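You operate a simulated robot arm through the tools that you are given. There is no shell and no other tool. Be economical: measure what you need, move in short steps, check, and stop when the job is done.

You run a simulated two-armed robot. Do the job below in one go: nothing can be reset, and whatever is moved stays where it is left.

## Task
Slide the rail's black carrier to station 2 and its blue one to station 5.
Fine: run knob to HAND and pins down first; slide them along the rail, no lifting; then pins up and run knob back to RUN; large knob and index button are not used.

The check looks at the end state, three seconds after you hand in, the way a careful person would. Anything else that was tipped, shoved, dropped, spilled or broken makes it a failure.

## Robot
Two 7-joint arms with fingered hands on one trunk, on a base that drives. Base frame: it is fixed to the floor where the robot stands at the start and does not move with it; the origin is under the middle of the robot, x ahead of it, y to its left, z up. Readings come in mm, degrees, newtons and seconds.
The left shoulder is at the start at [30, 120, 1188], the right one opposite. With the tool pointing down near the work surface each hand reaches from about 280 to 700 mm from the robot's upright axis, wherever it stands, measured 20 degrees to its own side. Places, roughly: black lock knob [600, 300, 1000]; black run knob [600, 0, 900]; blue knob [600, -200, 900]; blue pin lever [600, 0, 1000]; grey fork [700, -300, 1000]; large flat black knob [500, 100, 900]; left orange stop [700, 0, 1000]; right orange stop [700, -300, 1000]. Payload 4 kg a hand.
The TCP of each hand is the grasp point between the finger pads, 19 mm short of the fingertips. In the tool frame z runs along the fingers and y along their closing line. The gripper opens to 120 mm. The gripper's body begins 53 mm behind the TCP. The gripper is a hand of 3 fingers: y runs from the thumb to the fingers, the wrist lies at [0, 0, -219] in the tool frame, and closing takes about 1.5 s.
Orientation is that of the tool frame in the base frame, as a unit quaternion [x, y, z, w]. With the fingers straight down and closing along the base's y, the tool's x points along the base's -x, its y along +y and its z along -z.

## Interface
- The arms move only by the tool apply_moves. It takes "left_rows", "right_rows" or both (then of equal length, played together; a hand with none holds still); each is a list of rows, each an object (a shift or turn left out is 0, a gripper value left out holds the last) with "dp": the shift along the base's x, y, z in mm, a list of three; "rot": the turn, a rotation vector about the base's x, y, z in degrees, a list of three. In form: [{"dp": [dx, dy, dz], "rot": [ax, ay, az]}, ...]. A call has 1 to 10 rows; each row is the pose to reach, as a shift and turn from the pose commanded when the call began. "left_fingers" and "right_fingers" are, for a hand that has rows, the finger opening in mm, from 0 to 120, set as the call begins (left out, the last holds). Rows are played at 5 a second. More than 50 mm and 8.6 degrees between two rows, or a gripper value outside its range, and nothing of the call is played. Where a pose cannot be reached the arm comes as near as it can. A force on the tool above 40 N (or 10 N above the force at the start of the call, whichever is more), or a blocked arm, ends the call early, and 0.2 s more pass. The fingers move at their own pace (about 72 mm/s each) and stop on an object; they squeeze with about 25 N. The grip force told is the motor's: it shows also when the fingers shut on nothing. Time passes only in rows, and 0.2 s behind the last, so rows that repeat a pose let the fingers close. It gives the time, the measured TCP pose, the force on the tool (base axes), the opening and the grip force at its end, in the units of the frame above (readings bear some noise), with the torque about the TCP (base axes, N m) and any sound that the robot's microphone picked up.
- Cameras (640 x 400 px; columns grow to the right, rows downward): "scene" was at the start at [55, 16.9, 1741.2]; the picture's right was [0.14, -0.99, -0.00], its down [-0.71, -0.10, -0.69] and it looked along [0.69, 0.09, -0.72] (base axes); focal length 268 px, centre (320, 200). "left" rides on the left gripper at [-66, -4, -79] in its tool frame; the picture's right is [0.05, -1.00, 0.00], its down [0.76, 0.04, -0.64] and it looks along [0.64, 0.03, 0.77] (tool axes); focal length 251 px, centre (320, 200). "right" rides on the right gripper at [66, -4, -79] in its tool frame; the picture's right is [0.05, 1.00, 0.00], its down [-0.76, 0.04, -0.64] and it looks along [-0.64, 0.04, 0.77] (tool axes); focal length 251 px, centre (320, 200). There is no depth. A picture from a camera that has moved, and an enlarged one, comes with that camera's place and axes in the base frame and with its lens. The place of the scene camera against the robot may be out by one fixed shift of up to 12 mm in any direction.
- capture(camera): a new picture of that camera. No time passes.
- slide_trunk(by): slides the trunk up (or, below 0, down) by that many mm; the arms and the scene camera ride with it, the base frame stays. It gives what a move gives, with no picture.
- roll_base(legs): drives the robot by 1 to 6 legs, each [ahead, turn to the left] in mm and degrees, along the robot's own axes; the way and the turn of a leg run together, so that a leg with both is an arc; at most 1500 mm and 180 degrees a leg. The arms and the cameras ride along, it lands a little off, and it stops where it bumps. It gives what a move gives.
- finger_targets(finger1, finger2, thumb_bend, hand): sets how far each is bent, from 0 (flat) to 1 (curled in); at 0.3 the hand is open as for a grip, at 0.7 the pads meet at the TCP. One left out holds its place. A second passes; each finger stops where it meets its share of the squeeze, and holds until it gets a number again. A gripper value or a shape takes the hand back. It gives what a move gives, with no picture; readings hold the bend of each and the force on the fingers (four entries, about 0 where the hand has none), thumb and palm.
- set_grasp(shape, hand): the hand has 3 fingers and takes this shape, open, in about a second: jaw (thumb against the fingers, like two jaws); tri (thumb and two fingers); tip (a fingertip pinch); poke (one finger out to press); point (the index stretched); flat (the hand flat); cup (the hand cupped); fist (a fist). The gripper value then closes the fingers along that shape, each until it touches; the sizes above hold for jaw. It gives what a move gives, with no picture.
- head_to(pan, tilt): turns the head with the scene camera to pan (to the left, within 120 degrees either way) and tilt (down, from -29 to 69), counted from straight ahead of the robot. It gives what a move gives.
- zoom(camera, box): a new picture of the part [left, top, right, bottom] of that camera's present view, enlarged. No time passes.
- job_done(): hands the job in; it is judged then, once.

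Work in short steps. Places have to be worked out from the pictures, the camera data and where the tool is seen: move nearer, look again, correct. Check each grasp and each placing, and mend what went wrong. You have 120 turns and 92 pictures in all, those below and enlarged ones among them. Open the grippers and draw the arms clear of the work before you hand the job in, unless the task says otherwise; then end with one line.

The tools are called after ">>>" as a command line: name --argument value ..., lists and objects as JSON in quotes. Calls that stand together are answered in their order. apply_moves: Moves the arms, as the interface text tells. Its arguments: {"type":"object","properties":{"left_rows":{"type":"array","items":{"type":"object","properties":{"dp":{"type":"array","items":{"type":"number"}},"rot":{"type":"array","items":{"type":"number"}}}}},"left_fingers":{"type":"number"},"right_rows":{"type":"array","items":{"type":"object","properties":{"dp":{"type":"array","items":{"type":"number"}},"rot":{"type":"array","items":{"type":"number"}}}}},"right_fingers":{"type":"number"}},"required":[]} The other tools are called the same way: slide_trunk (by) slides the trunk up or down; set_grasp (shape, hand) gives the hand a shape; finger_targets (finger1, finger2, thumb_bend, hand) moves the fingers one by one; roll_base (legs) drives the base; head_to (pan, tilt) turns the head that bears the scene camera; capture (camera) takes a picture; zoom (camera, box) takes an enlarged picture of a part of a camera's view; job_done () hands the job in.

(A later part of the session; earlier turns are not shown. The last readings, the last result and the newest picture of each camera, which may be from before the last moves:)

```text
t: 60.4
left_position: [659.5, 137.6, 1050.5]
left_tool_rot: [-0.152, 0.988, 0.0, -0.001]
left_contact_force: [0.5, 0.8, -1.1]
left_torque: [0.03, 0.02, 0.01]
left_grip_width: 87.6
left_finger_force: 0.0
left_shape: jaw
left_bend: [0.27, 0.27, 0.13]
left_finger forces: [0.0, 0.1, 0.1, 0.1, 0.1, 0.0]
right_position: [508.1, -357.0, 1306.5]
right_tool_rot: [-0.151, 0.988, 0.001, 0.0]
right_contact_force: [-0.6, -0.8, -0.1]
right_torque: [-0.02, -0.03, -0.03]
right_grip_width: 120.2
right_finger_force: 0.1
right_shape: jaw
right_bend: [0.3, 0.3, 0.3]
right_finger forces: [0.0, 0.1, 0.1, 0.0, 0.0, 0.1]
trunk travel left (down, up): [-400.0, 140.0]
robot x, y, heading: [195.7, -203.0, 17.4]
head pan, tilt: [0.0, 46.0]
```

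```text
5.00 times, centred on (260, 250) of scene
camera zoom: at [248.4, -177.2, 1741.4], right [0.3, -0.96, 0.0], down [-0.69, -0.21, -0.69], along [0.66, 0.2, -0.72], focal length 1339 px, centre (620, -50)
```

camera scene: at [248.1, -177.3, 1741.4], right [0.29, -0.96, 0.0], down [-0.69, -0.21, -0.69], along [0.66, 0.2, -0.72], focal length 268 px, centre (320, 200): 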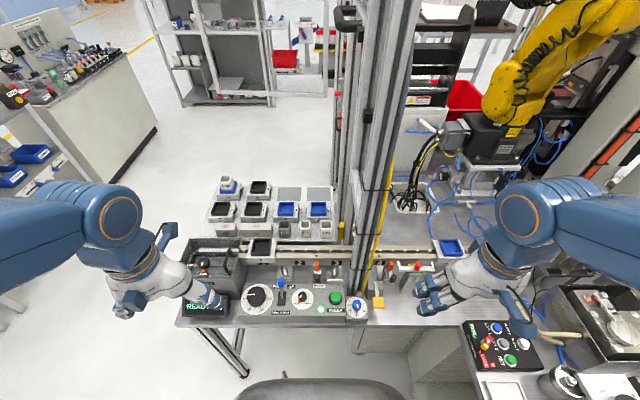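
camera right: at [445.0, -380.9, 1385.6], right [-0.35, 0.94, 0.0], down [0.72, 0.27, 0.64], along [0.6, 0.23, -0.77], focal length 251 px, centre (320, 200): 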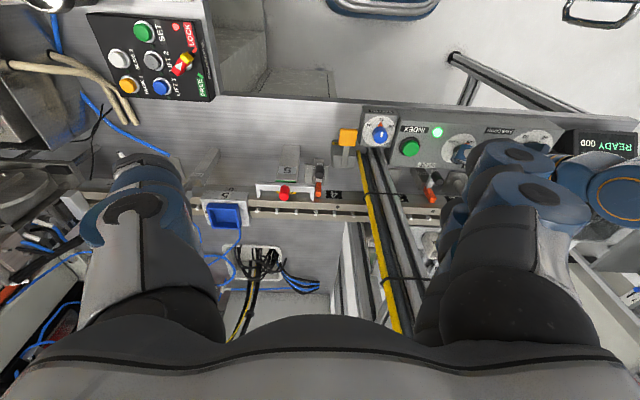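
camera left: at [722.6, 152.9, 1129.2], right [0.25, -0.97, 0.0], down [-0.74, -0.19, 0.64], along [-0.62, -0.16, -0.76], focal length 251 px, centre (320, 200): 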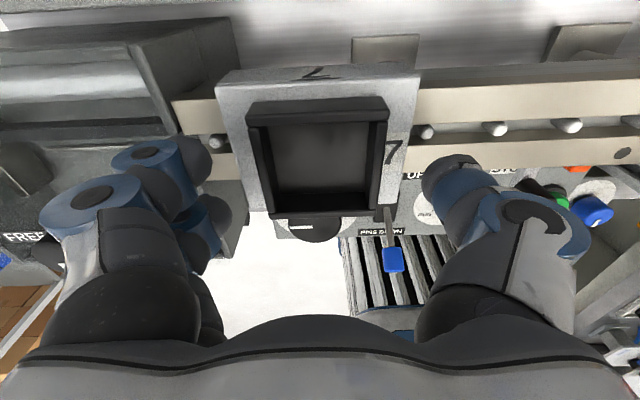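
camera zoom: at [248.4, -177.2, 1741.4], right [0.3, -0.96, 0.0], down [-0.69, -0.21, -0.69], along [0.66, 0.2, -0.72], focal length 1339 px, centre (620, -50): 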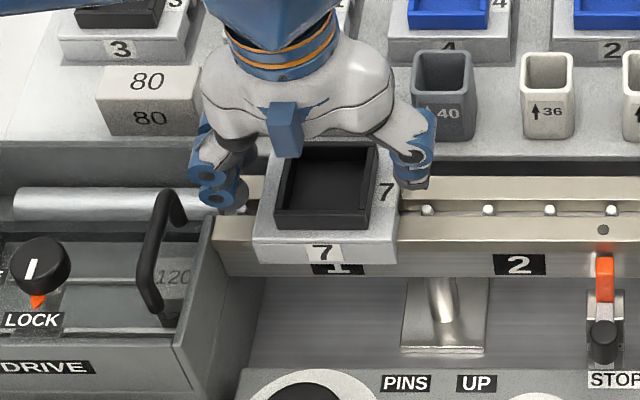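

The fingers straddle the black box with the rim at z≈1022. Lower to 1030 and close gently.

>>> apply_moves --left_rows '[{"dp": [0, 1, -7]}, {"dp": [0, 1, -14]}, {"dp": [0, 1, -20]}]' --left_fingers 88

>>> apply_moves --left_fingers 40 --left_rows '[{"dp": [0, 0, 0]}, {"dp": [0, 0, 0]}, {"dp": [0, 0, 0]}, {"dp": [0, 0, 0]}, {"dp": [0, 0, 0]}]'

>>> capture --camera "left"

>>> zoom --camera "scene" --box '[200, 210, 320, 290]'

```text
t: 61.1
left_position: [657.3, 136.9, 1030.2]
left_tool_rot: [-0.151, 0.989, 0.0, -0.001]
left_contact_force: [0.1, -0.1, 0.5]
left_torque: [-0.02, 0.04, -0.03]
left_grip_width: 87.5
left_finger_force: 0.1
left_shape: jaw
left_bend: [0.27, 0.27, 0.13]
left_finger forces: [0.0, 0.0, 0.0, 0.0, 0.0, 0.0]
right_position: [507.0, -359.2, 1306.8]
right_tool_rot: [-0.152, 0.988, 0.0, 0.0]
right_contact_force: [-0.6, -0.2, -0.9]
right_torque: [-0.01, -0.02, 0.04]
right_grip_width: 120.3
right_finger_force: 0.0
right_shape: jaw
right_bend: [0.3, 0.3, 0.3]
right_finger forces: [0.1, 0.0, 0.0, 0.0, 0.0, 0.1]
trunk travel left (down, up): [-400.0, 140.0]
robot x, y, heading: [197.3, -201.5, 17.1]
head pan, tilt: [0.0, 46.0]
```

```text
t: 62.4
left_position: [658.6, 136.2, 1029.8]
left_tool_rot: [-0.151, 0.988, 0.0, 0.0]
left_contact_force: [0.9, 1.6, 9.7]
left_torque: [-0.03, -0.06, 0.04]
left_grip_width: 77.7
left_finger_force: 25.6
left_shape: jaw
left_bend: [0.29, 0.29, 0.17]
left_finger forces: [9.6, 9.8, 0.0, 0.0, 18.2, 0.0]
right_position: [506.2, -359.1, 1307.6]
right_tool_rot: [-0.151, 0.988, -0.001, 0.001]
right_contact_force: [-0.2, 0.6, 0.3]
right_torque: [0.0, -0.02, 0.02]
right_grip_width: 119.9
right_finger_force: 0.0
right_shape: jaw
right_bend: [0.3, 0.3, 0.3]
right_finger forces: [0.0, 0.0, 0.1, 0.0, 0.1, 0.0]
trunk travel left (down, up): [-400.0, 140.0]
robot x, y, heading: [192.7, -200.2, 17.0]
head pan, tilt: [0.0, 46.0]
```

```text
40 pictures are left
camera left: at [722.3, 152.8, 1109.8], right [0.25, -0.97, 0.0], down [-0.74, -0.19, 0.64], along [-0.62, -0.16, -0.77], focal length 251 px, centre (320, 200)
```

left: 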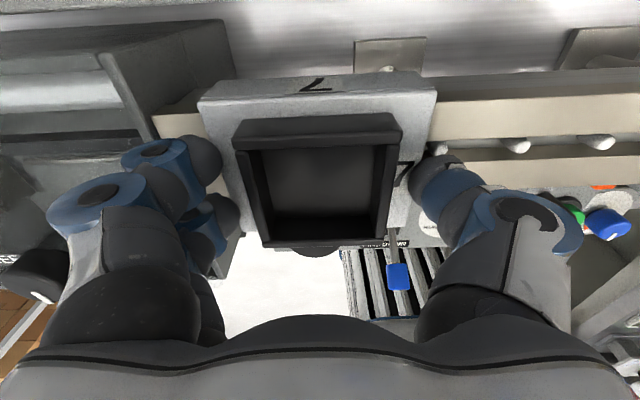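

```text
5.00 times, centred on (260, 250) of scene
camera zoom: at [247.3, -177.7, 1741.5], right [0.3, -0.96, 0.0], down [-0.69, -0.21, -0.69], along [0.66, 0.21, -0.72], focal length 1339 px, centre (620, -50)
```

zoom: 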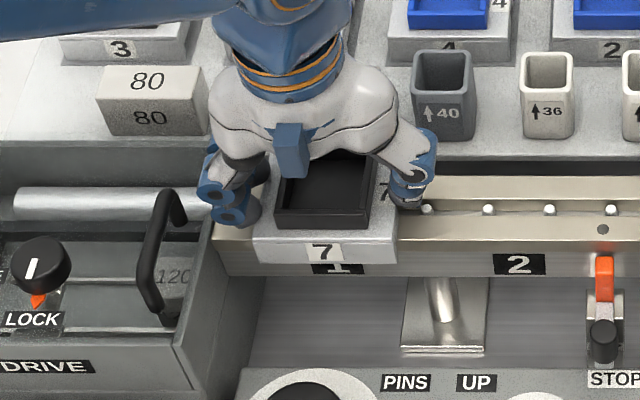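

The fingers hold the carrier body itself (77.7 mm, force on all three). I slide 40 mm along the rail and check forces.

>>> apply_moves --left_fingers 40 --left_rows '[{"dp": [1.5, -4.8, 0]}, {"dp": [3, -9.6, 0]}, {"dp": [5.9, -19, 0]}, {"dp": [8.8, -28.7, 0]}, {"dp": [11.8, -38.2, 0]}]'

>>> zoom --camera "scene" --box '[200, 210, 320, 290]'

```text
t: 63.5
left_position: [668.7, 98.1, 1030.8]
left_tool_rot: [-0.152, 0.988, 0.0, -0.001]
left_contact_force: [-1.4, 5.3, 10.8]
left_torque: [0.13, 0.03, 0.0]
left_grip_width: 77.2
left_finger_force: 25.3
left_shape: jaw
left_bend: [0.29, 0.29, 0.17]
left_finger forces: [11.3, 11.3, 0.0, 0.1, 16.5, 0.0]
right_position: [506.3, -357.8, 1308.1]
right_tool_rot: [-0.152, 0.988, 0.0, 0.001]
right_contact_force: [0.7, -0.1, 0.5]
right_torque: [0.02, -0.03, 0.03]
right_grip_width: 120.3
right_finger_force: 0.1
right_shape: jaw
right_bend: [0.3, 0.3, 0.3]
right_finger forces: [0.0, 0.0, 0.0, 0.0, 0.1, 0.0]
trunk travel left (down, up): [-400.0, 140.0]
robot x, y, heading: [195.6, -199.2, 17.1]
head pan, tilt: [0.0, 46.0]
```

```text
5.00 times, centred on (260, 250) of scene
camera zoom: at [246.8, -177.5, 1741.5], right [0.3, -0.96, 0.0], down [-0.69, -0.21, -0.69], along [0.66, 0.21, -0.72], focal length 1339 px, centre (620, -50)
```

zoom: 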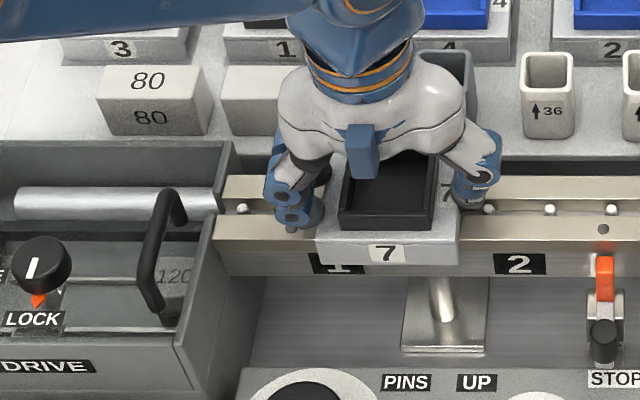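

It slides freely with ~5 N. Continue the remaining 80 mm.

>>> apply_moves --left_fingers 40 --left_rows '[{"dp": [2.9, -9.6, 0]}, {"dp": [5.9, -19, 0]}, {"dp": [8.8, -28.7, 0]}, {"dp": [11.8, -38.2, 0]}, {"dp": [14.7, -47.8, 0]}, {"dp": [17.6, -57.3, 0]}, {"dp": [20.6, -66.9, 0]}, {"dp": [23.5, -76.4, 0]}]'

>>> zoom --camera "scene" --box '[200, 210, 320, 290]'

```text
t: 65.3
left_position: [693.4, 22.2, 1032.2]
left_tool_rot: [-0.151, 0.989, -0.001, 0.0]
left_contact_force: [-1.2, 3.8, 10.0]
left_torque: [0.06, 0.02, -0.01]
left_grip_width: 76.9
left_finger_force: 25.1
left_shape: jaw
left_bend: [0.29, 0.29, 0.91]
left_finger forces: [10.2, 10.2, 0.1, 0.1, 15.7, 0.1]
right_position: [506.1, -358.9, 1309.1]
right_tool_rot: [-0.151, 0.988, -0.001, -0.001]
right_contact_force: [0.3, 0.0, 0.3]
right_torque: [-0.02, -0.02, 0.02]
right_grip_width: 120.0
right_finger_force: 0.1
right_shape: jaw
right_bend: [0.3, 0.3, 0.3]
right_finger forces: [0.0, 0.0, 0.1, 0.0, 0.1, 0.1]
trunk travel left (down, up): [-400.0, 140.0]
robot x, y, heading: [194.9, -200.4, 17.1]
head pan, tilt: [0.0, 46.0]
```

```text
5.00 times, centred on (260, 250) of scene
camera zoom: at [246.8, -177.4, 1741.5], right [0.3, -0.96, 0.0], down [-0.69, -0.21, -0.69], along [0.66, 0.21, -0.72], focal length 1339 px, centre (620, -50)
```

zoom: 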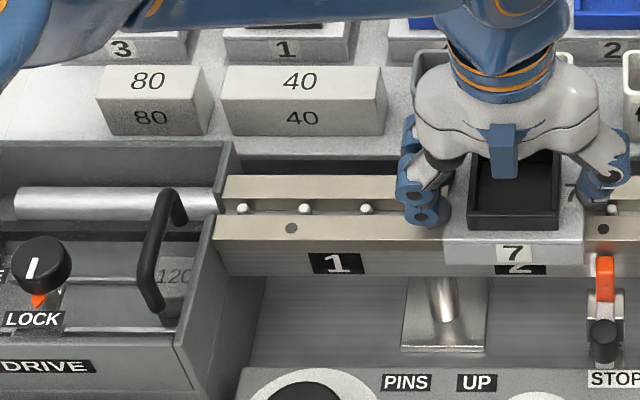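

Carrier label sits ~1-2 mm short of station 2 centre; nudge 1.5 mm, then a closer look.

>>> apply_moves --left_fingers 40 --left_rows '[{"dp": [0.4, -1.4, 0]}, {"dp": [0.4, -1.4, 0]}]'

>>> zoom --camera "scene" --box '[270, 235, 330, 275]'

```text
t: 66.0
left_position: [692.6, 20.6, 1030.4]
left_tool_rot: [-0.151, 0.988, -0.001, 0.001]
left_contact_force: [-1.0, 3.8, 10.3]
left_torque: [0.09, 0.0, 0.04]
left_grip_width: 76.7
left_finger_force: 25.2
left_shape: jaw
left_bend: [0.29, 0.29, 0.91]
left_finger forces: [10.2, 10.2, 0.0, 0.0, 15.5, 0.1]
right_position: [506.0, -358.7, 1306.5]
right_tool_rot: [-0.151, 0.988, 0.0, 0.0]
right_contact_force: [-0.1, -0.1, -1.1]
right_torque: [0.02, -0.03, -0.03]
right_grip_width: 120.0
right_finger_force: 0.1
right_shape: jaw
right_bend: [0.3, 0.3, 0.3]
right_finger forces: [0.0, 0.1, 0.1, 0.0, 0.1, 0.0]
trunk travel left (down, up): [-400.0, 140.0]
robot x, y, heading: [195.2, -204.6, 17.2]
head pan, tilt: [0.0, 46.0]
```

```text
10.00 times, centred on (300, 255) of scene
camera zoom: at [246.8, -177.1, 1741.5], right [0.3, -0.96, 0.0], down [-0.69, -0.21, -0.69], along [0.66, 0.2, -0.72], focal length 2679 px, centre (520, -350)
```

zoom: 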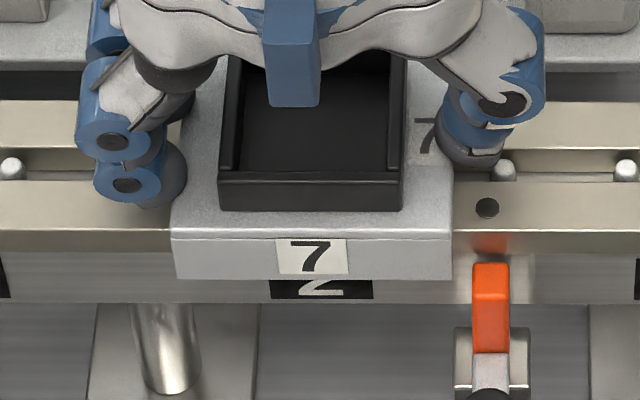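

Aligned at station 2 (perspective ratio matches the start). Release, lift straight up, and move the left hand back toward the left to clear.

>>> apply_moves --left_fingers 92 --left_rows '[{"dp": [0, 0, 0]}, {"dp": [0, 0, 0]}, {"dp": [0, 0, 0]}, {"dp": [0, 0, 20]}, {"dp": [0, 0, 60]}, {"dp": [0, 0, 105]}]'

>>> apply_moves --left_rows '[{"dp": [-35, 30, 20]}, {"dp": [-70, 60, 30]}, {"dp": [-105, 90, 30]}, {"dp": [-140, 120, 30]}]'

>>> zoom --camera "scene" --box '[260, 230, 350, 290]'

```text
t: 67.3
left_position: [693.5, 19.0, 1134.6]
left_tool_rot: [-0.15, 0.989, 0.0, -0.001]
left_contact_force: [0.0, -0.4, -0.2]
left_torque: [0.01, -0.03, 0.04]
left_grip_width: 91.7
left_finger_force: 0.0
left_shape: jaw
left_bend: [0.26, 0.26, 0.12]
left_finger forces: [0.0, 0.0, 0.1, 0.0, 0.1, 0.0]
right_position: [507.1, -359.2, 1307.6]
right_tool_rot: [-0.151, 0.989, 0.0, 0.0]
right_contact_force: [-0.8, -0.1, 0.9]
right_torque: [-0.03, -0.01, 0.0]
right_grip_width: 119.8
right_finger_force: 0.0
right_shape: jaw
right_bend: [0.3, 0.3, 0.3]
right_finger forces: [0.0, 0.0, 0.1, 0.0, 0.1, 0.1]
trunk travel left (down, up): [-400.0, 140.0]
robot x, y, heading: [197.7, -202.0, 17.4]
head pan, tilt: [0.0, 46.0]
```

```text
refused: row 1 steps farther than a row can; nothing moved
```

```text
6.67 times, centred on (305, 260) of scene
camera zoom: at [247.2, -177.9, 1741.5], right [0.3, -0.96, 0.0], down [-0.69, -0.21, -0.69], along [0.66, 0.21, -0.72], focal length 1786 px, centre (420, -200)
```

zoom: 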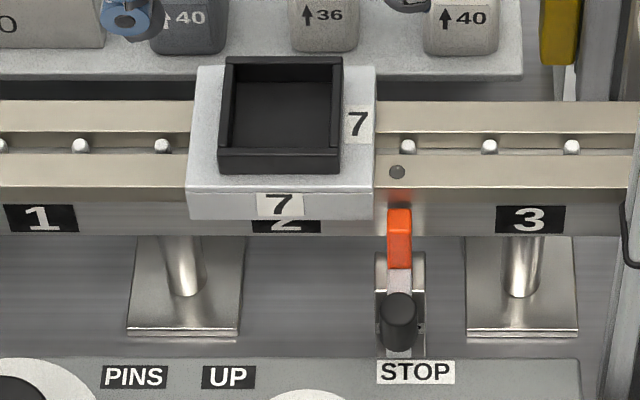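

Black carrier is well seated at station 2. I move the left hand aside and bring the right hand toward the blue carrier, high, for a look.

>>> apply_moves --left_rows '[{"dp": [-30, 20, 20]}, {"dp": [-60, 45, 40]}, {"dp": [-90, 70, 50]}, {"dp": [-120, 95, 50]}, {"dp": [-150, 120, 50]}, {"dp": [-180, 145, 50]}, {"dp": [-205, 165, 50]}]' --right_rows '[{"dp": [38, -12, -10]}, {"dp": [76, -24, -30]}, {"dp": [114, -36, -50]}, {"dp": [152, -48, -70]}, {"dp": [190, -58, -90]}, {"dp": [228, -66, -110]}, {"dp": [262, -72, -130]}]' --right_fingers 92

>>> capture --camera "right"

>>> capture --camera "scene"

```text
t: 69.0
left_position: [489.1, 185.1, 1184.7]
left_tool_rot: [-0.152, 0.988, 0.0, -0.001]
left_contact_force: [0.2, 0.2, -0.9]
left_torque: [0.01, -0.01, 0.01]
left_grip_width: 91.6
left_finger_force: 0.1
left_shape: jaw
left_bend: [0.26, 0.26, 0.12]
left_finger forces: [0.1, 0.0, 0.0, 0.0, 0.0, 0.0]
right_position: [768.5, -431.0, 1176.7]
right_tool_rot: [-0.151, 0.988, 0.0, 0.0]
right_contact_force: [0.7, 0.2, 0.1]
right_torque: [0.01, 0.02, 0.0]
right_grip_width: 92.5
right_finger_force: 0.0
right_shape: jaw
right_bend: [0.26, 0.26, 0.12]
right_finger forces: [0.0, 0.0, 0.0, 0.0, 0.0, 0.0]
trunk travel left (down, up): [-400.0, 140.0]
robot x, y, heading: [198.7, -201.0, 17.0]
head pan, tilt: [0.0, 46.0]
```

```text
34 pictures are left
camera right: at [706.9, -454.3, 1254.3], right [-0.35, 0.94, 0.0], down [0.72, 0.27, 0.64], along [0.6, 0.23, -0.77], focal length 251 px, centre (320, 200)
```

right: 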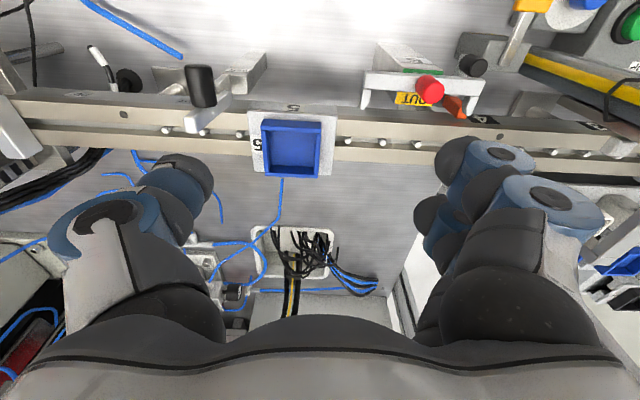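

```text
33 pictures are left
camera scene: at [248.9, -177.6, 1741.4], right [0.3, -0.96, 0.0], down [-0.69, -0.21, -0.69], along [0.66, 0.2, -0.72], focal length 268 px, centre (320, 200)
```

scene: 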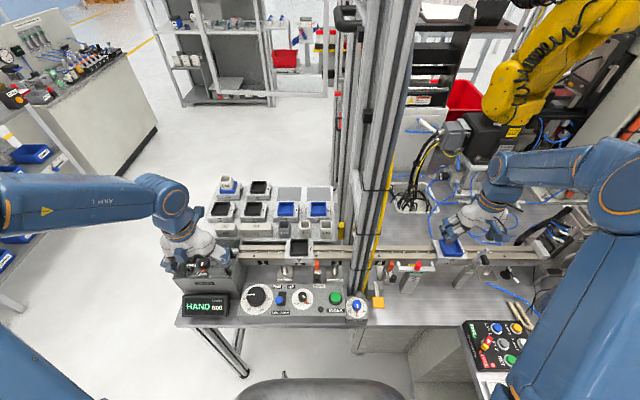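

I zoom on the gate lever next to the blue carrier to judge clearance.

>>> zoom --camera "right" --box '[120, 50, 360, 200]'

>>> zoom --camera "scene" --box '[390, 225, 530, 310]'

```text
2.67 times, centred on (240, 125) of right
camera zoom: at [706.9, -454.3, 1254.3], right [-0.35, 0.94, 0.0], down [0.72, 0.27, 0.64], along [0.6, 0.23, -0.77], focal length 670 px, centre (533, 400)
```

zoom: 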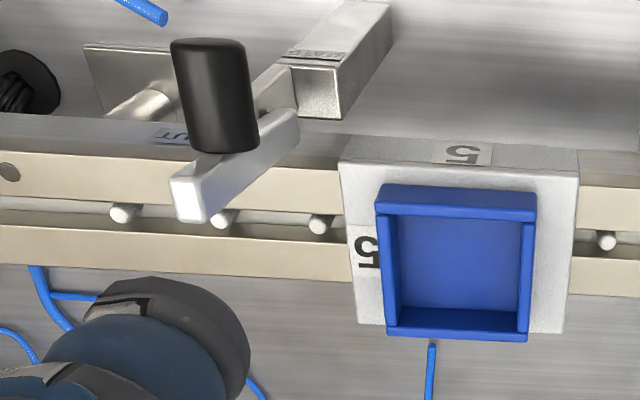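

```text
4.57 times, centred on (460, 268) of scene
camera zoom: at [248.9, -177.6, 1741.4], right [0.3, -0.96, 0.0], down [-0.69, -0.21, -0.69], along [0.66, 0.2, -0.72], focal length 1225 px, centre (-320, -109)
```

zoom: 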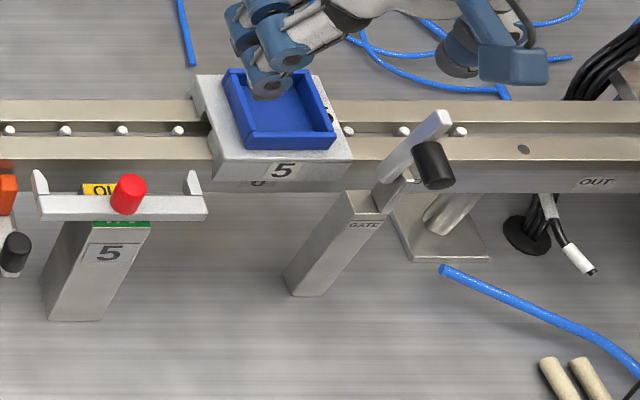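

The gate bar ends short of the rail's pin line, so I'll grip the blue carrier slightly toward its far side. Move above (846, -434) and see whether it is reachable.

>>> apply_moves --right_rows '[{"dp": [25, -1, 0]}, {"dp": [50, -2, -10]}, {"dp": [78, -3, -25]}, {"dp": [78, -3, -65]}]' --right_fingers 96

>>> capture --camera "right"

>>> zoom --camera "scene" --box '[390, 225, 530, 310]'

```text
t: 70.0
left_position: [490.3, 183.7, 1184.8]
left_tool_rot: [-0.152, 0.988, 0.0, -0.001]
left_contact_force: [-0.8, 0.0, -0.2]
left_torque: [-0.01, 0.01, 0.0]
left_grip_width: 91.6
left_finger_force: 0.1
left_shape: jaw
left_bend: [0.26, 0.26, 0.12]
left_finger forces: [0.1, 0.0, 0.0, 0.0, 0.0, 0.1]
right_position: [845.2, -432.7, 1111.9]
right_tool_rot: [-0.152, 0.988, 0.0, 0.0]
right_contact_force: [0.0, 0.0, 0.1]
right_torque: [0.03, 0.0, -0.01]
right_grip_width: 95.7
right_finger_force: 0.1
right_shape: jaw
right_bend: [0.25, 0.25, 0.11]
right_finger forces: [0.0, 0.0, 0.0, 0.0, 0.1, 0.1]
trunk travel left (down, up): [-400.0, 140.0]
robot x, y, heading: [194.5, -200.3, 17.3]
head pan, tilt: [0.0, 46.0]
```

```text
30 pictures are left
camera right: at [784.5, -455.6, 1189.2], right [-0.35, 0.94, 0.0], down [0.72, 0.27, 0.64], along [0.6, 0.23, -0.77], focal length 251 px, centre (320, 200)
```

right: 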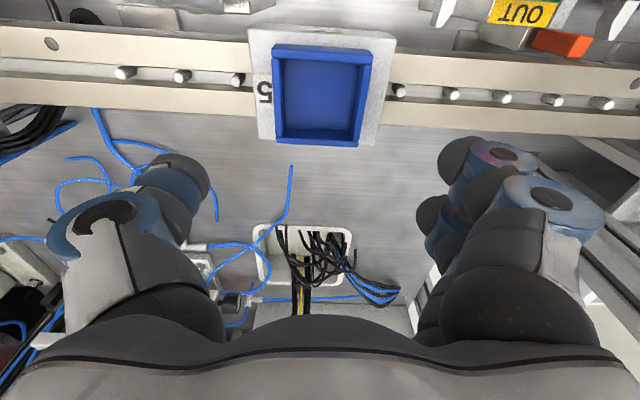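

```text
4.57 times, centred on (460, 268) of scene
camera zoom: at [249.1, -177.9, 1741.4], right [0.3, -0.96, 0.0], down [-0.69, -0.21, -0.69], along [0.66, 0.21, -0.72], focal length 1225 px, centre (-320, -109)
```

zoom: 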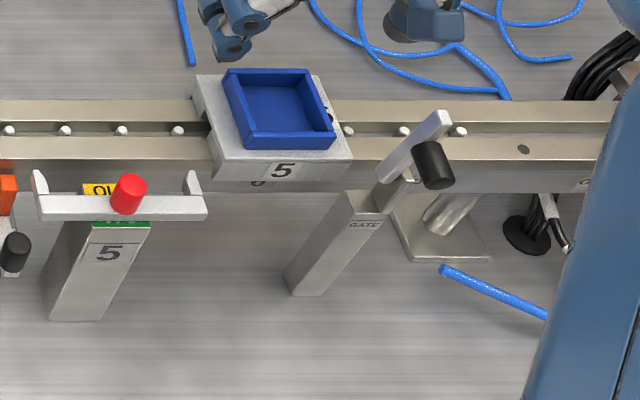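

Reachable. Before descending I check the fork prongs at station 5 against the carrier's front face.

>>> zoom --camera "right" --box '[240, 0, 640, 170]'

```text
1.60 times, centred on (440, 85) of right
camera zoom: at [784.5, -455.6, 1189.2], right [-0.35, 0.94, 0.0], down [0.72, 0.27, 0.64], along [0.6, 0.23, -0.77], focal length 402 px, centre (128, 384)
```

zoom: 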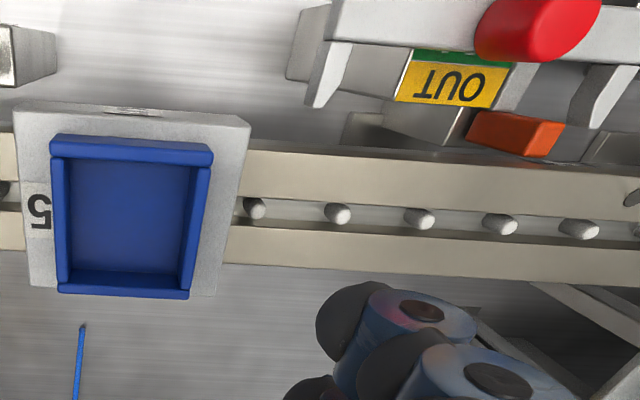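

Prong tips lie a few mm in front of the carrier's face, so the path is clear. Lower to z≈1060 and check.

>>> apply_moves --right_rows '[{"dp": [0, -2, -20]}, {"dp": [0, -2, -40]}, {"dp": [0, -2, -55]}]' --right_fingers 96

>>> capture --camera "right"

>>> zoom --camera "scene" --box '[390, 225, 530, 310]'

```text
t: 70.8
left_position: [488.8, 185.7, 1185.2]
left_tool_rot: [-0.151, 0.989, 0.0, -0.001]
left_contact_force: [1.3, 0.5, 1.0]
left_torque: [-0.04, -0.01, -0.02]
left_grip_width: 91.8
left_finger_force: 0.1
left_shape: jaw
left_bend: [0.26, 0.26, 0.12]
left_finger forces: [0.0, 0.0, 0.0, 0.1, 0.0, 0.0]
right_position: [846.1, -435.4, 1055.6]
right_tool_rot: [-0.151, 0.989, 0.001, 0.001]
right_contact_force: [-0.6, 0.7, 0.4]
right_torque: [0.03, -0.01, 0.02]
right_grip_width: 95.8
right_finger_force: 0.0
right_shape: jaw
right_bend: [0.25, 0.25, 0.11]
right_finger forces: [0.1, 0.0, 0.0, 0.0, 0.1, 0.0]
trunk travel left (down, up): [-400.0, 140.0]
robot x, y, heading: [194.0, -199.9, 17.0]
head pan, tilt: [0.0, 46.0]
```

```text
27 pictures are left
camera right: at [784.3, -458.7, 1134.6], right [-0.35, 0.94, 0.0], down [0.72, 0.27, 0.64], along [0.6, 0.23, -0.76], focal length 251 px, centre (320, 200)
```

right: 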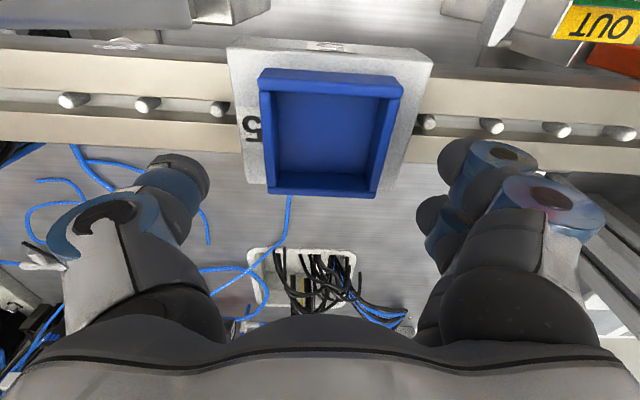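

```text
4.57 times, centred on (460, 268) of scene
camera zoom: at [248.3, -177.4, 1741.4], right [0.3, -0.96, 0.0], down [-0.69, -0.21, -0.69], along [0.66, 0.21, -0.72], focal length 1225 px, centre (-320, -109)
```

zoom: 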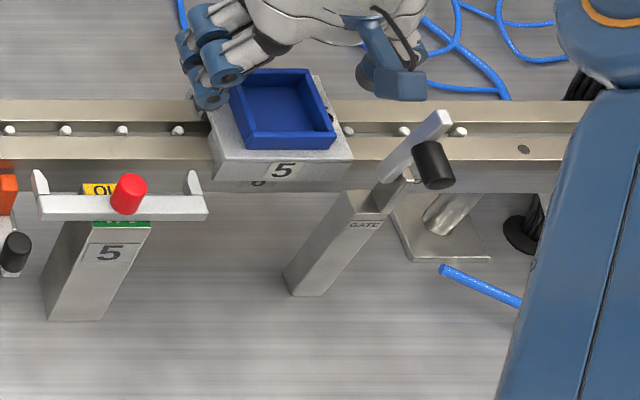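

Centred. Lower to z≈1030 and close on the carrier.

>>> apply_moves --right_rows '[{"dp": [0, 1, -8]}, {"dp": [0, 2, -16]}, {"dp": [0, 2, -25]}]' --right_fingers 96

>>> apply_moves --right_fingers 40 --right_rows '[{"dp": [0, 0, 0]}, {"dp": [0, 0, 0]}, {"dp": [0, 0, 0]}, {"dp": [0, 0, 0]}, {"dp": [0, 0, 0]}]'

>>> capture --camera "right"

>>> zoom --camera "scene" --box '[390, 225, 530, 310]'

```text
t: 71.5
left_position: [488.9, 185.0, 1184.9]
left_tool_rot: [-0.151, 0.989, 0.001, 0.0]
left_contact_force: [0.5, 0.4, 0.4]
left_torque: [0.0, 0.0, -0.01]
left_grip_width: 91.4
left_finger_force: 0.1
left_shape: jaw
left_bend: [0.26, 0.26, 0.12]
left_finger forces: [0.0, 0.1, 0.0, 0.0, 0.0, 0.0]
right_position: [847.2, -433.6, 1032.0]
right_tool_rot: [-0.151, 0.989, -0.001, 0.0]
right_contact_force: [0.0, -0.6, -0.7]
right_torque: [-0.01, 0.02, 0.01]
right_grip_width: 95.8
right_finger_force: 0.1
right_shape: jaw
right_bend: [0.25, 0.25, 0.11]
right_finger forces: [0.1, 0.1, 0.1, 0.0, 0.0, 0.1]
trunk travel left (down, up): [-400.0, 140.0]
robot x, y, heading: [199.2, -199.3, 17.1]
head pan, tilt: [0.0, 46.0]
```

```text
t: 72.8
left_position: [487.4, 185.7, 1184.7]
left_tool_rot: [-0.152, 0.988, -0.001, -0.001]
left_contact_force: [0.3, 0.2, -0.5]
left_torque: [0.02, 0.01, -0.01]
left_grip_width: 91.7
left_finger_force: 0.0
left_shape: jaw
left_bend: [0.26, 0.26, 0.12]
left_finger forces: [0.1, 0.0, 0.1, 0.1, 0.0, 0.0]
right_position: [846.5, -432.6, 1035.0]
right_tool_rot: [-0.151, 0.989, 0.0, 0.003]
right_contact_force: [4.5, 3.2, 21.7]
right_torque: [0.61, 0.12, 0.05]
right_grip_width: 62.6
right_finger_force: 25.1
right_shape: jaw
right_bend: [0.32, 0.32, 0.95]
right_finger forces: [17.7, 16.5, 0.0, 0.0, 25.5, 0.0]
trunk travel left (down, up): [-400.0, 140.0]
robot x, y, heading: [196.6, -201.3, 17.1]
head pan, tilt: [0.0, 46.0]
```

```text
25 pictures are left
camera right: at [784.3, -455.1, 1112.6], right [-0.35, 0.94, 0.0], down [0.71, 0.27, 0.65], along [0.61, 0.23, -0.76], focal length 251 px, centre (320, 200)
```

right: 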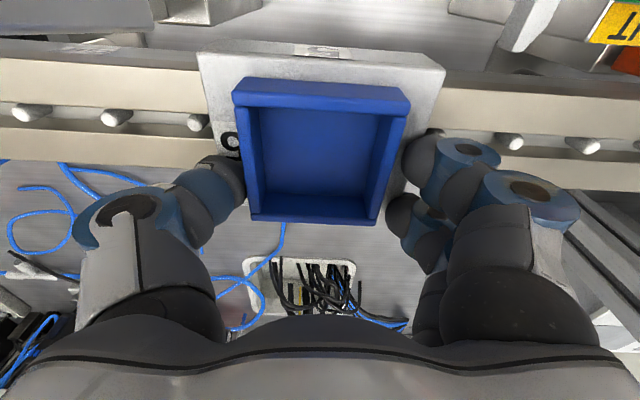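

```text
4.57 times, centred on (460, 268) of scene
camera zoom: at [246.0, -175.9, 1741.6], right [0.3, -0.96, 0.0], down [-0.69, -0.21, -0.7], along [0.66, 0.2, -0.72], focal length 1225 px, centre (-320, -109)
```

zoom: 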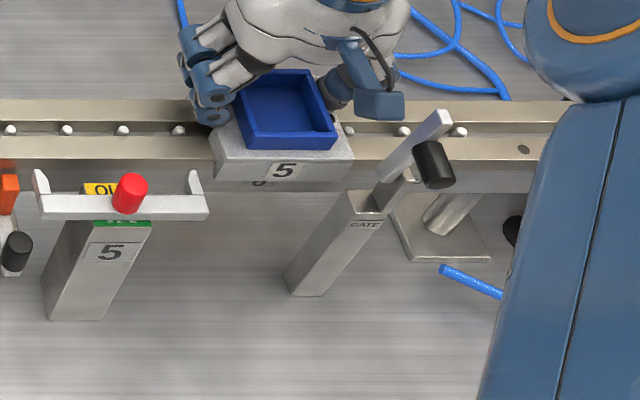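

The fingers hold the blue box and press its plate a bit; I raise 2 mm to relieve and try a 20 mm slide left along the rail.

>>> apply_moves --right_fingers 40 --right_rows '[{"dp": [0, 0, 0.5]}, {"dp": [-1.5, 4.8, 0.5]}, {"dp": [-3, 9.6, 0.5]}, {"dp": [-4.4, 14.3, 0.5]}, {"dp": [-5.9, 19.1, 0.5]}]'

>>> zoom --camera "scene" --box '[390, 225, 530, 310]'

```text
t: 74.0
left_position: [487.5, 184.2, 1186.9]
left_tool_rot: [-0.151, 0.989, -0.001, 0.0]
left_contact_force: [-0.5, 0.1, 0.1]
left_torque: [-0.01, 0.03, 0.01]
left_grip_width: 91.9
left_finger_force: 0.0
left_shape: jaw
left_bend: [0.26, 0.26, 0.12]
left_finger forces: [0.2, 0.1, 0.0, 0.1, 0.1, 0.0]
right_position: [839.8, -416.5, 1034.3]
right_tool_rot: [-0.151, 0.988, 0.0, 0.0]
right_contact_force: [1.4, -8.6, 22.1]
right_torque: [-0.6, -0.25, -0.11]
right_grip_width: 63.0
right_finger_force: 24.9
right_shape: jaw
right_bend: [0.34, 0.34, 0.93]
right_finger forces: [8.6, 13.1, 0.0, 0.0, 32.2, 0.0]
trunk travel left (down, up): [-400.0, 140.0]
robot x, y, heading: [193.7, -199.5, 17.3]
head pan, tilt: [0.0, 46.0]
```

```text
4.57 times, centred on (460, 268) of scene
camera zoom: at [245.3, -177.9, 1741.6], right [0.3, -0.96, 0.0], down [-0.69, -0.21, -0.7], along [0.66, 0.21, -0.72], focal length 1225 px, centre (-320, -109)
```

zoom: 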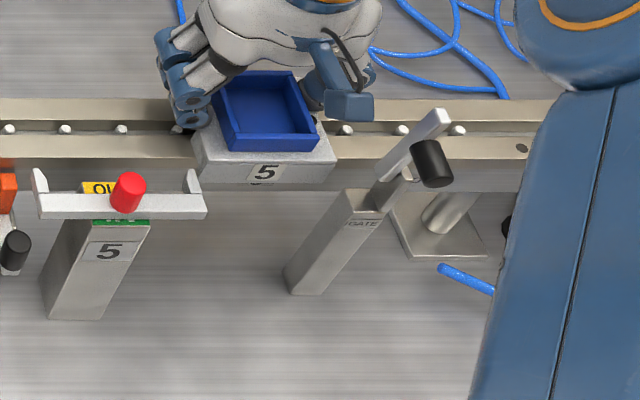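

It slides. I relieve 2 mm more and continue 60 mm.

>>> apply_moves --right_fingers 40 --right_rows '[{"dp": [0, 0, 1.5]}, {"dp": [-2.9, 9.6, 2]}, {"dp": [-5.9, 19.1, 2]}, {"dp": [-8.8, 28.7, 2]}, {"dp": [-11.8, 38.2, 2]}, {"dp": [-14.7, 47.8, 2]}, {"dp": [-17.6, 57.3, 2]}]'

>>> zoom --camera "scene" --box '[380, 225, 500, 300]'

```text
t: 75.5
left_position: [488.5, 184.5, 1186.8]
left_tool_rot: [-0.151, 0.989, 0.001, -0.001]
left_contact_force: [0.0, 0.0, 0.7]
left_torque: [0.03, -0.02, 0.02]
left_grip_width: 91.7
left_finger_force: 0.1
left_shape: jaw
left_bend: [0.26, 0.26, 0.12]
left_finger forces: [0.0, 0.0, 0.0, 0.0, 0.0, 0.0]
right_position: [823.2, -356.4, 1035.0]
right_tool_rot: [-0.151, 0.989, 0.0, -0.001]
right_contact_force: [1.5, -3.2, 8.7]
right_torque: [-0.03, -0.01, 0.0]
right_grip_width: 62.6
right_finger_force: 25.0
right_shape: jaw
right_bend: [0.34, 0.34, 0.93]
right_finger forces: [9.1, 12.3, 0.0, 0.0, 27.3, 0.1]
trunk travel left (down, up): [-400.0, 140.0]
robot x, y, heading: [198.5, -200.3, 17.5]
head pan, tilt: [0.0, 46.0]
```

```text
5.33 times, centred on (440, 262) of scene
camera zoom: at [247.3, -177.4, 1741.5], right [0.3, -0.96, 0.0], down [-0.69, -0.21, -0.69], along [0.66, 0.2, -0.72], focal length 1429 px, centre (-320, -133)
```

zoom: 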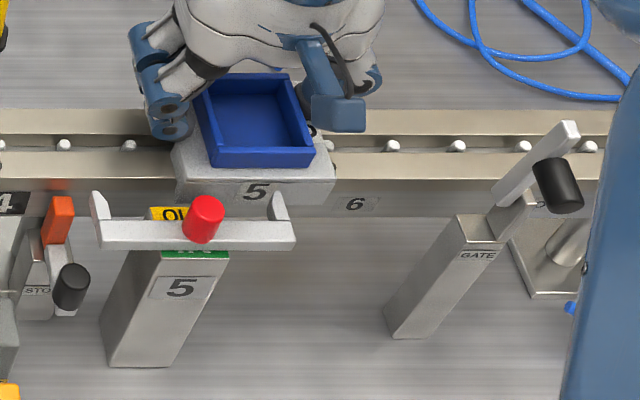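

Pin and label geometry says ~44 mm remain to station 5. Slide 43 mm.

>>> apply_moves --right_fingers 40 --right_rows '[{"dp": [-2.9, 9.6, 0]}, {"dp": [-5.9, 19.1, 0]}, {"dp": [-8.8, 28.7, 0]}, {"dp": [-10.9, 35.4, 0]}, {"dp": [-12.7, 41.1, 0]}]'

>>> zoom --camera "scene" --box '[380, 225, 500, 300]'

```text
t: 76.8
left_position: [488.9, 184.8, 1186.3]
left_tool_rot: [-0.151, 0.989, -0.001, -0.001]
left_contact_force: [-0.4, 0.9, 0.8]
left_torque: [-0.01, 0.01, -0.02]
left_grip_width: 91.7
left_finger_force: 0.1
left_shape: jaw
left_bend: [0.26, 0.26, 0.12]
left_finger forces: [0.1, 0.1, 0.0, 0.1, 0.0, 0.0]
right_position: [809.9, -315.6, 1035.5]
right_tool_rot: [-0.151, 0.989, 0.001, 0.0]
right_contact_force: [1.0, -2.7, 3.7]
right_torque: [0.11, 0.0, 0.0]
right_grip_width: 62.1
right_finger_force: 25.1
right_shape: jaw
right_bend: [0.34, 0.34, 0.93]
right_finger forces: [9.3, 11.9, 0.0, 0.1, 26.3, 0.1]
trunk travel left (down, up): [-400.0, 140.0]
robot x, y, heading: [195.8, -203.4, 17.1]
head pan, tilt: [0.0, 46.0]
```

```text
5.33 times, centred on (440, 262) of scene
camera zoom: at [247.8, -177.7, 1741.5], right [0.3, -0.96, 0.0], down [-0.69, -0.21, -0.69], along [0.66, 0.21, -0.72], focal length 1429 px, centre (-320, -133)
```

zoom: 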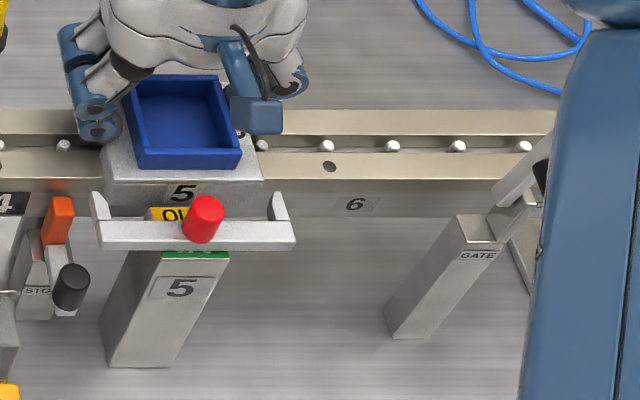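

About 2 mm to go; nudge and zoom closer.

>>> apply_moves --right_fingers 40 --right_rows '[{"dp": [-0.6, 1.9, 0]}, {"dp": [-0.6, 1.9, 0]}]'

>>> zoom --camera "scene" --box '[385, 235, 445, 275]'

```text
t: 77.3
left_position: [488.5, 184.8, 1185.5]
left_tool_rot: [-0.152, 0.988, 0.0, -0.001]
left_contact_force: [0.4, 0.1, 0.6]
left_torque: [0.01, -0.01, 0.0]
left_grip_width: 91.8
left_finger_force: 0.0
left_shape: jaw
left_bend: [0.26, 0.26, 0.12]
left_finger forces: [0.0, 0.0, 0.1, 0.0, 0.1, 0.0]
right_position: [809.1, -313.8, 1036.6]
right_tool_rot: [-0.152, 0.988, 0.0, 0.0]
right_contact_force: [0.6, -1.9, 2.5]
right_torque: [0.13, -0.02, 0.01]
right_grip_width: 62.0
right_finger_force: 25.0
right_shape: jaw
right_bend: [0.34, 0.34, 0.93]
right_finger forces: [9.5, 11.6, 0.1, 0.1, 26.0, 0.0]
trunk travel left (down, up): [-400.0, 140.0]
robot x, y, heading: [196.6, -199.5, 17.2]
head pan, tilt: [0.0, 46.0]
```

```text
10.00 times, centred on (415, 255) of scene
camera zoom: at [247.9, -177.8, 1741.4], right [0.3, -0.96, 0.0], down [-0.69, -0.21, -0.69], along [0.66, 0.21, -0.72], focal length 2679 px, centre (-630, -350)
```

zoom: 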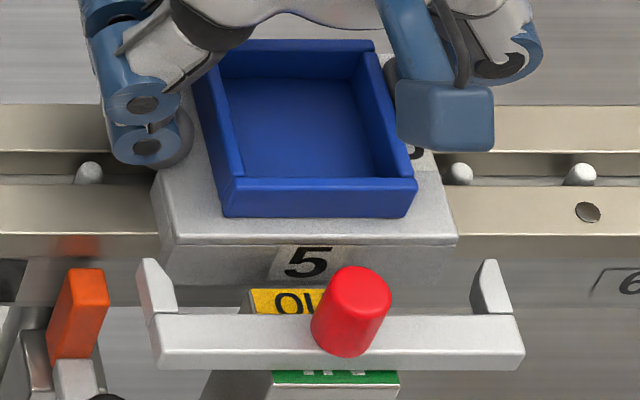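

Blue moved the same angular distance as black (0.1433 vs 0.1434), i.e. one pitch: it's at station 5. Release and lift.

>>> apply_moves --right_fingers 92 --right_rows '[{"dp": [0, 0, 0]}, {"dp": [0, 0, 0]}, {"dp": [0, 0, 0]}, {"dp": [0, 0, 20]}, {"dp": [0, 0, 60]}, {"dp": [0, 0, 105]}, {"dp": [0, 0, 145]}]'

>>> zoom --camera "scene" --box '[385, 235, 445, 275]'

```text
t: 79.0
left_position: [489.2, 185.6, 1186.2]
left_tool_rot: [-0.151, 0.988, 0.0, -0.001]
left_contact_force: [0.6, -0.2, -0.5]
left_torque: [0.03, 0.02, -0.02]
left_grip_width: 91.9
left_finger_force: 0.1
left_shape: jaw
left_bend: [0.26, 0.26, 0.12]
left_finger forces: [0.0, 0.0, 0.0, 0.0, 0.0, 0.0]
right_position: [812.3, -315.6, 1179.2]
right_tool_rot: [-0.153, 0.988, 0.001, 0.0]
right_contact_force: [-0.1, 0.2, 0.1]
right_torque: [0.01, -0.01, 0.01]
right_grip_width: 91.4
right_finger_force: 0.0
right_shape: jaw
right_bend: [0.26, 0.26, 0.12]
right_finger forces: [0.0, 0.0, 0.1, 0.1, 0.0, 0.1]
trunk travel left (down, up): [-400.0, 140.0]
robot x, y, heading: [196.1, -197.9, 17.1]
head pan, tilt: [0.0, 46.0]
```

```text
10.00 times, centred on (415, 255) of scene
camera zoom: at [247.3, -177.3, 1741.5], right [0.3, -0.96, 0.0], down [-0.69, -0.21, -0.69], along [0.66, 0.21, -0.72], focal length 2679 px, centre (-630, -350)
```

zoom: 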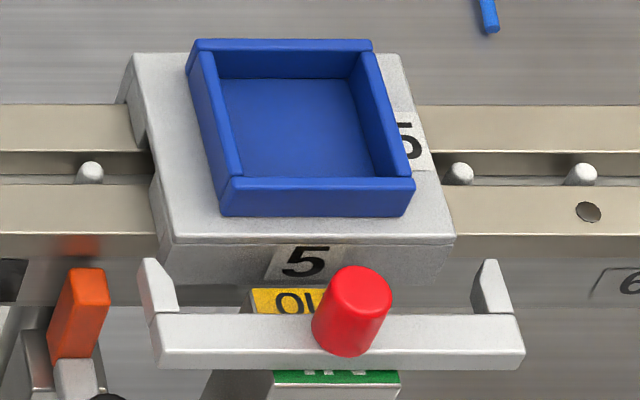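

Good; blue rests at station 5. Retract the right hand, and bring the left hand above the lever cap at ~(538, 27).

>>> apply_moves --left_fingers 50 --left_rows '[{"dp": [8, -27, 0]}, {"dp": [16, -54, 0]}, {"dp": [24, -81, 0]}, {"dp": [33, -108, -10]}, {"dp": [42, -135, -25]}, {"dp": [49, -158, -60]}, {"dp": [49, -158, -105]}, {"dp": [49, -158, -140]}]' --right_rows '[{"dp": [-38, -10, 15]}, {"dp": [-76, -15, 30]}, {"dp": [-114, -20, 45]}, {"dp": [-152, -25, 60]}, {"dp": [-190, -30, 75]}, {"dp": [-228, -35, 90]}, {"dp": [-266, -40, 105]}, {"dp": [-300, -45, 115]}]'

>>> capture --camera "left"

```text
t: 80.8
left_position: [535.7, 24.9, 1046.4]
left_tool_rot: [-0.151, 0.989, 0.001, 0.0]
left_contact_force: [0.2, -0.8, 0.1]
left_torque: [0.02, -0.01, 0.0]
left_grip_width: 50.1
left_finger_force: 0.1
left_shape: jaw
left_bend: [0.36, 0.36, 0.95]
left_finger forces: [0.0, 0.0, 0.0, 0.0, 0.0, 0.0]
right_position: [509.7, -358.5, 1294.2]
right_tool_rot: [-0.153, 0.988, 0.001, 0.0]
right_contact_force: [0.0, 0.5, -0.6]
right_torque: [0.01, 0.0, -0.01]
right_grip_width: 91.7
right_finger_force: 0.2
right_shape: jaw
right_bend: [0.26, 0.26, 0.12]
right_finger forces: [0.0, 0.0, 0.1, 0.0, 0.1, 0.0]
trunk travel left (down, up): [-400.0, 140.0]
robot x, y, heading: [195.7, -201.3, 17.2]
head pan, tilt: [0.0, 46.0]
```

```text
18 pictures are left
camera left: at [600.6, 42.5, 1124.6], right [0.25, -0.97, 0.0], down [-0.74, -0.19, 0.64], along [-0.62, -0.16, -0.77], focal length 251 px, centre (320, 200)
```

left: 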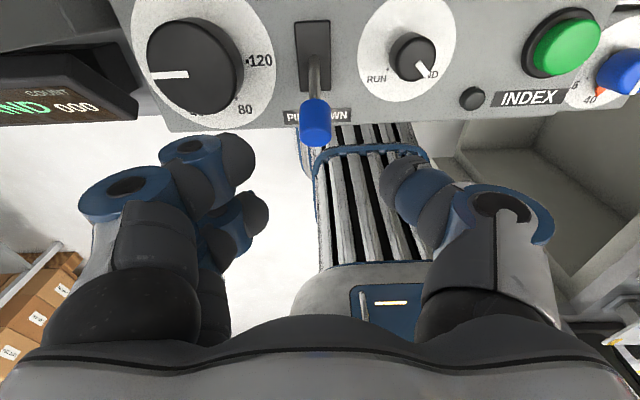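

Cap is centred. Lower, close on it, then push it away from the robot (+55 mm arc).

>>> apply_moves --left_fingers 50 --left_rows '[{"dp": [2, 2, -30]}, {"dp": [2, 2, -50]}, {"dp": [2, 2, -65]}]'

>>> apply_moves --left_fingers 5 --left_rows '[{"dp": [0, 0, 0]}, {"dp": [0, 0, 0]}, {"dp": [0, 0, 0]}, {"dp": [0, 0, 0]}, {"dp": [0, 0, 0]}, {"dp": [0, 0, 0]}]'

>>> apply_moves --left_fingers 5 --left_rows '[{"dp": [10, 3, 1.5]}, {"dp": [19, 6, 2.5]}, {"dp": [29, 9, 2.5]}, {"dp": [38, 12, 2]}, {"dp": [47, 14.5, 1]}, {"dp": [53, 16.5, 0]}]'

>>> zoom --camera "scene" --box '[220, 220, 460, 330]'

```text
t: 81.5
left_position: [541.0, 29.1, 980.3]
left_tool_rot: [-0.151, 0.989, 0.0, -0.001]
left_contact_force: [0.0, -0.1, 0.1]
left_torque: [-0.02, -0.01, 0.0]
left_grip_width: 50.1
left_finger_force: 0.0
left_shape: jaw
left_bend: [0.36, 0.36, 0.95]
left_finger forces: [0.0, 0.0, 0.1, 0.1, 0.1, 0.0]
right_position: [510.8, -358.5, 1295.2]
right_tool_rot: [-0.151, 0.988, 0.0, 0.0]
right_contact_force: [0.5, 0.7, 0.2]
right_torque: [0.0, 0.0, 0.0]
right_grip_width: 91.5
right_finger_force: 0.2
right_shape: jaw
right_bend: [0.26, 0.26, 0.12]
right_finger forces: [0.1, 0.1, 0.0, 0.1, 0.1, 0.1]
trunk travel left (down, up): [-400.0, 140.0]
robot x, y, heading: [196.8, -199.9, 17.1]
head pan, tilt: [0.0, 46.0]
```

```text
t: 83.0
left_position: [540.8, 26.9, 979.9]
left_tool_rot: [-0.15, 0.989, -0.001, -0.001]
left_contact_force: [6.4, -10.8, -4.6]
left_torque: [-0.11, -0.07, -0.09]
left_grip_width: 6.6
left_finger_force: 24.8
left_shape: jaw
left_bend: [0.98, 0.96, 0.77]
left_finger forces: [2.1, 9.2, 0.0, 0.1, 22.7, 0.0]
right_position: [511.1, -359.6, 1294.0]
right_tool_rot: [-0.151, 0.988, 0.002, 0.0]
right_contact_force: [0.3, 0.8, -0.5]
right_torque: [0.0, 0.01, 0.0]
right_grip_width: 91.9
right_finger_force: 0.1
right_shape: jaw
right_bend: [0.26, 0.26, 0.12]
right_finger forces: [0.1, 0.0, 0.0, 0.0, 0.0, 0.0]
trunk travel left (down, up): [-400.0, 140.0]
robot x, y, heading: [192.2, -198.5, 17.2]
head pan, tilt: [0.0, 46.0]
```

```text
t: 84.3
left_position: [591.7, 43.1, 980.1]
left_tool_rot: [-0.151, 0.989, -0.001, -0.003]
left_contact_force: [-2.6, -25.0, -10.3]
left_torque: [-0.19, 0.2, -0.01]
left_grip_width: 5.3
left_finger_force: 24.9
left_shape: jaw
left_bend: [0.96, 0.98, 0.76]
left_finger forces: [5.2, 8.1, 0.0, 0.0, 21.3, 0.0]
right_position: [510.4, -362.5, 1294.3]
right_tool_rot: [-0.151, 0.989, 0.001, 0.0]
right_contact_force: [0.2, 0.1, -0.2]
right_torque: [0.0, 0.03, 0.0]
right_grip_width: 91.7
right_finger_force: 0.0
right_shape: jaw
right_bend: [0.26, 0.26, 0.12]
right_finger forces: [0.0, 0.0, 0.0, 0.0, 0.0, 0.0]
trunk travel left (down, up): [-400.0, 140.0]
robot x, y, heading: [195.0, -199.9, 17.3]
head pan, tilt: [0.0, 46.0]
```

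```text
2.67 times, centred on (340, 275) of scene
camera zoom: at [248.4, -181.3, 1741.3], right [0.3, -0.96, 0.0], down [-0.69, -0.21, -0.69], along [0.66, 0.21, -0.72], focal length 714 px, centre (267, 0)
```

zoom: 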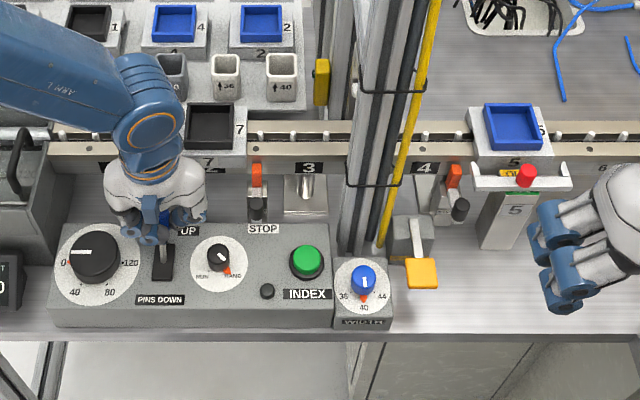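

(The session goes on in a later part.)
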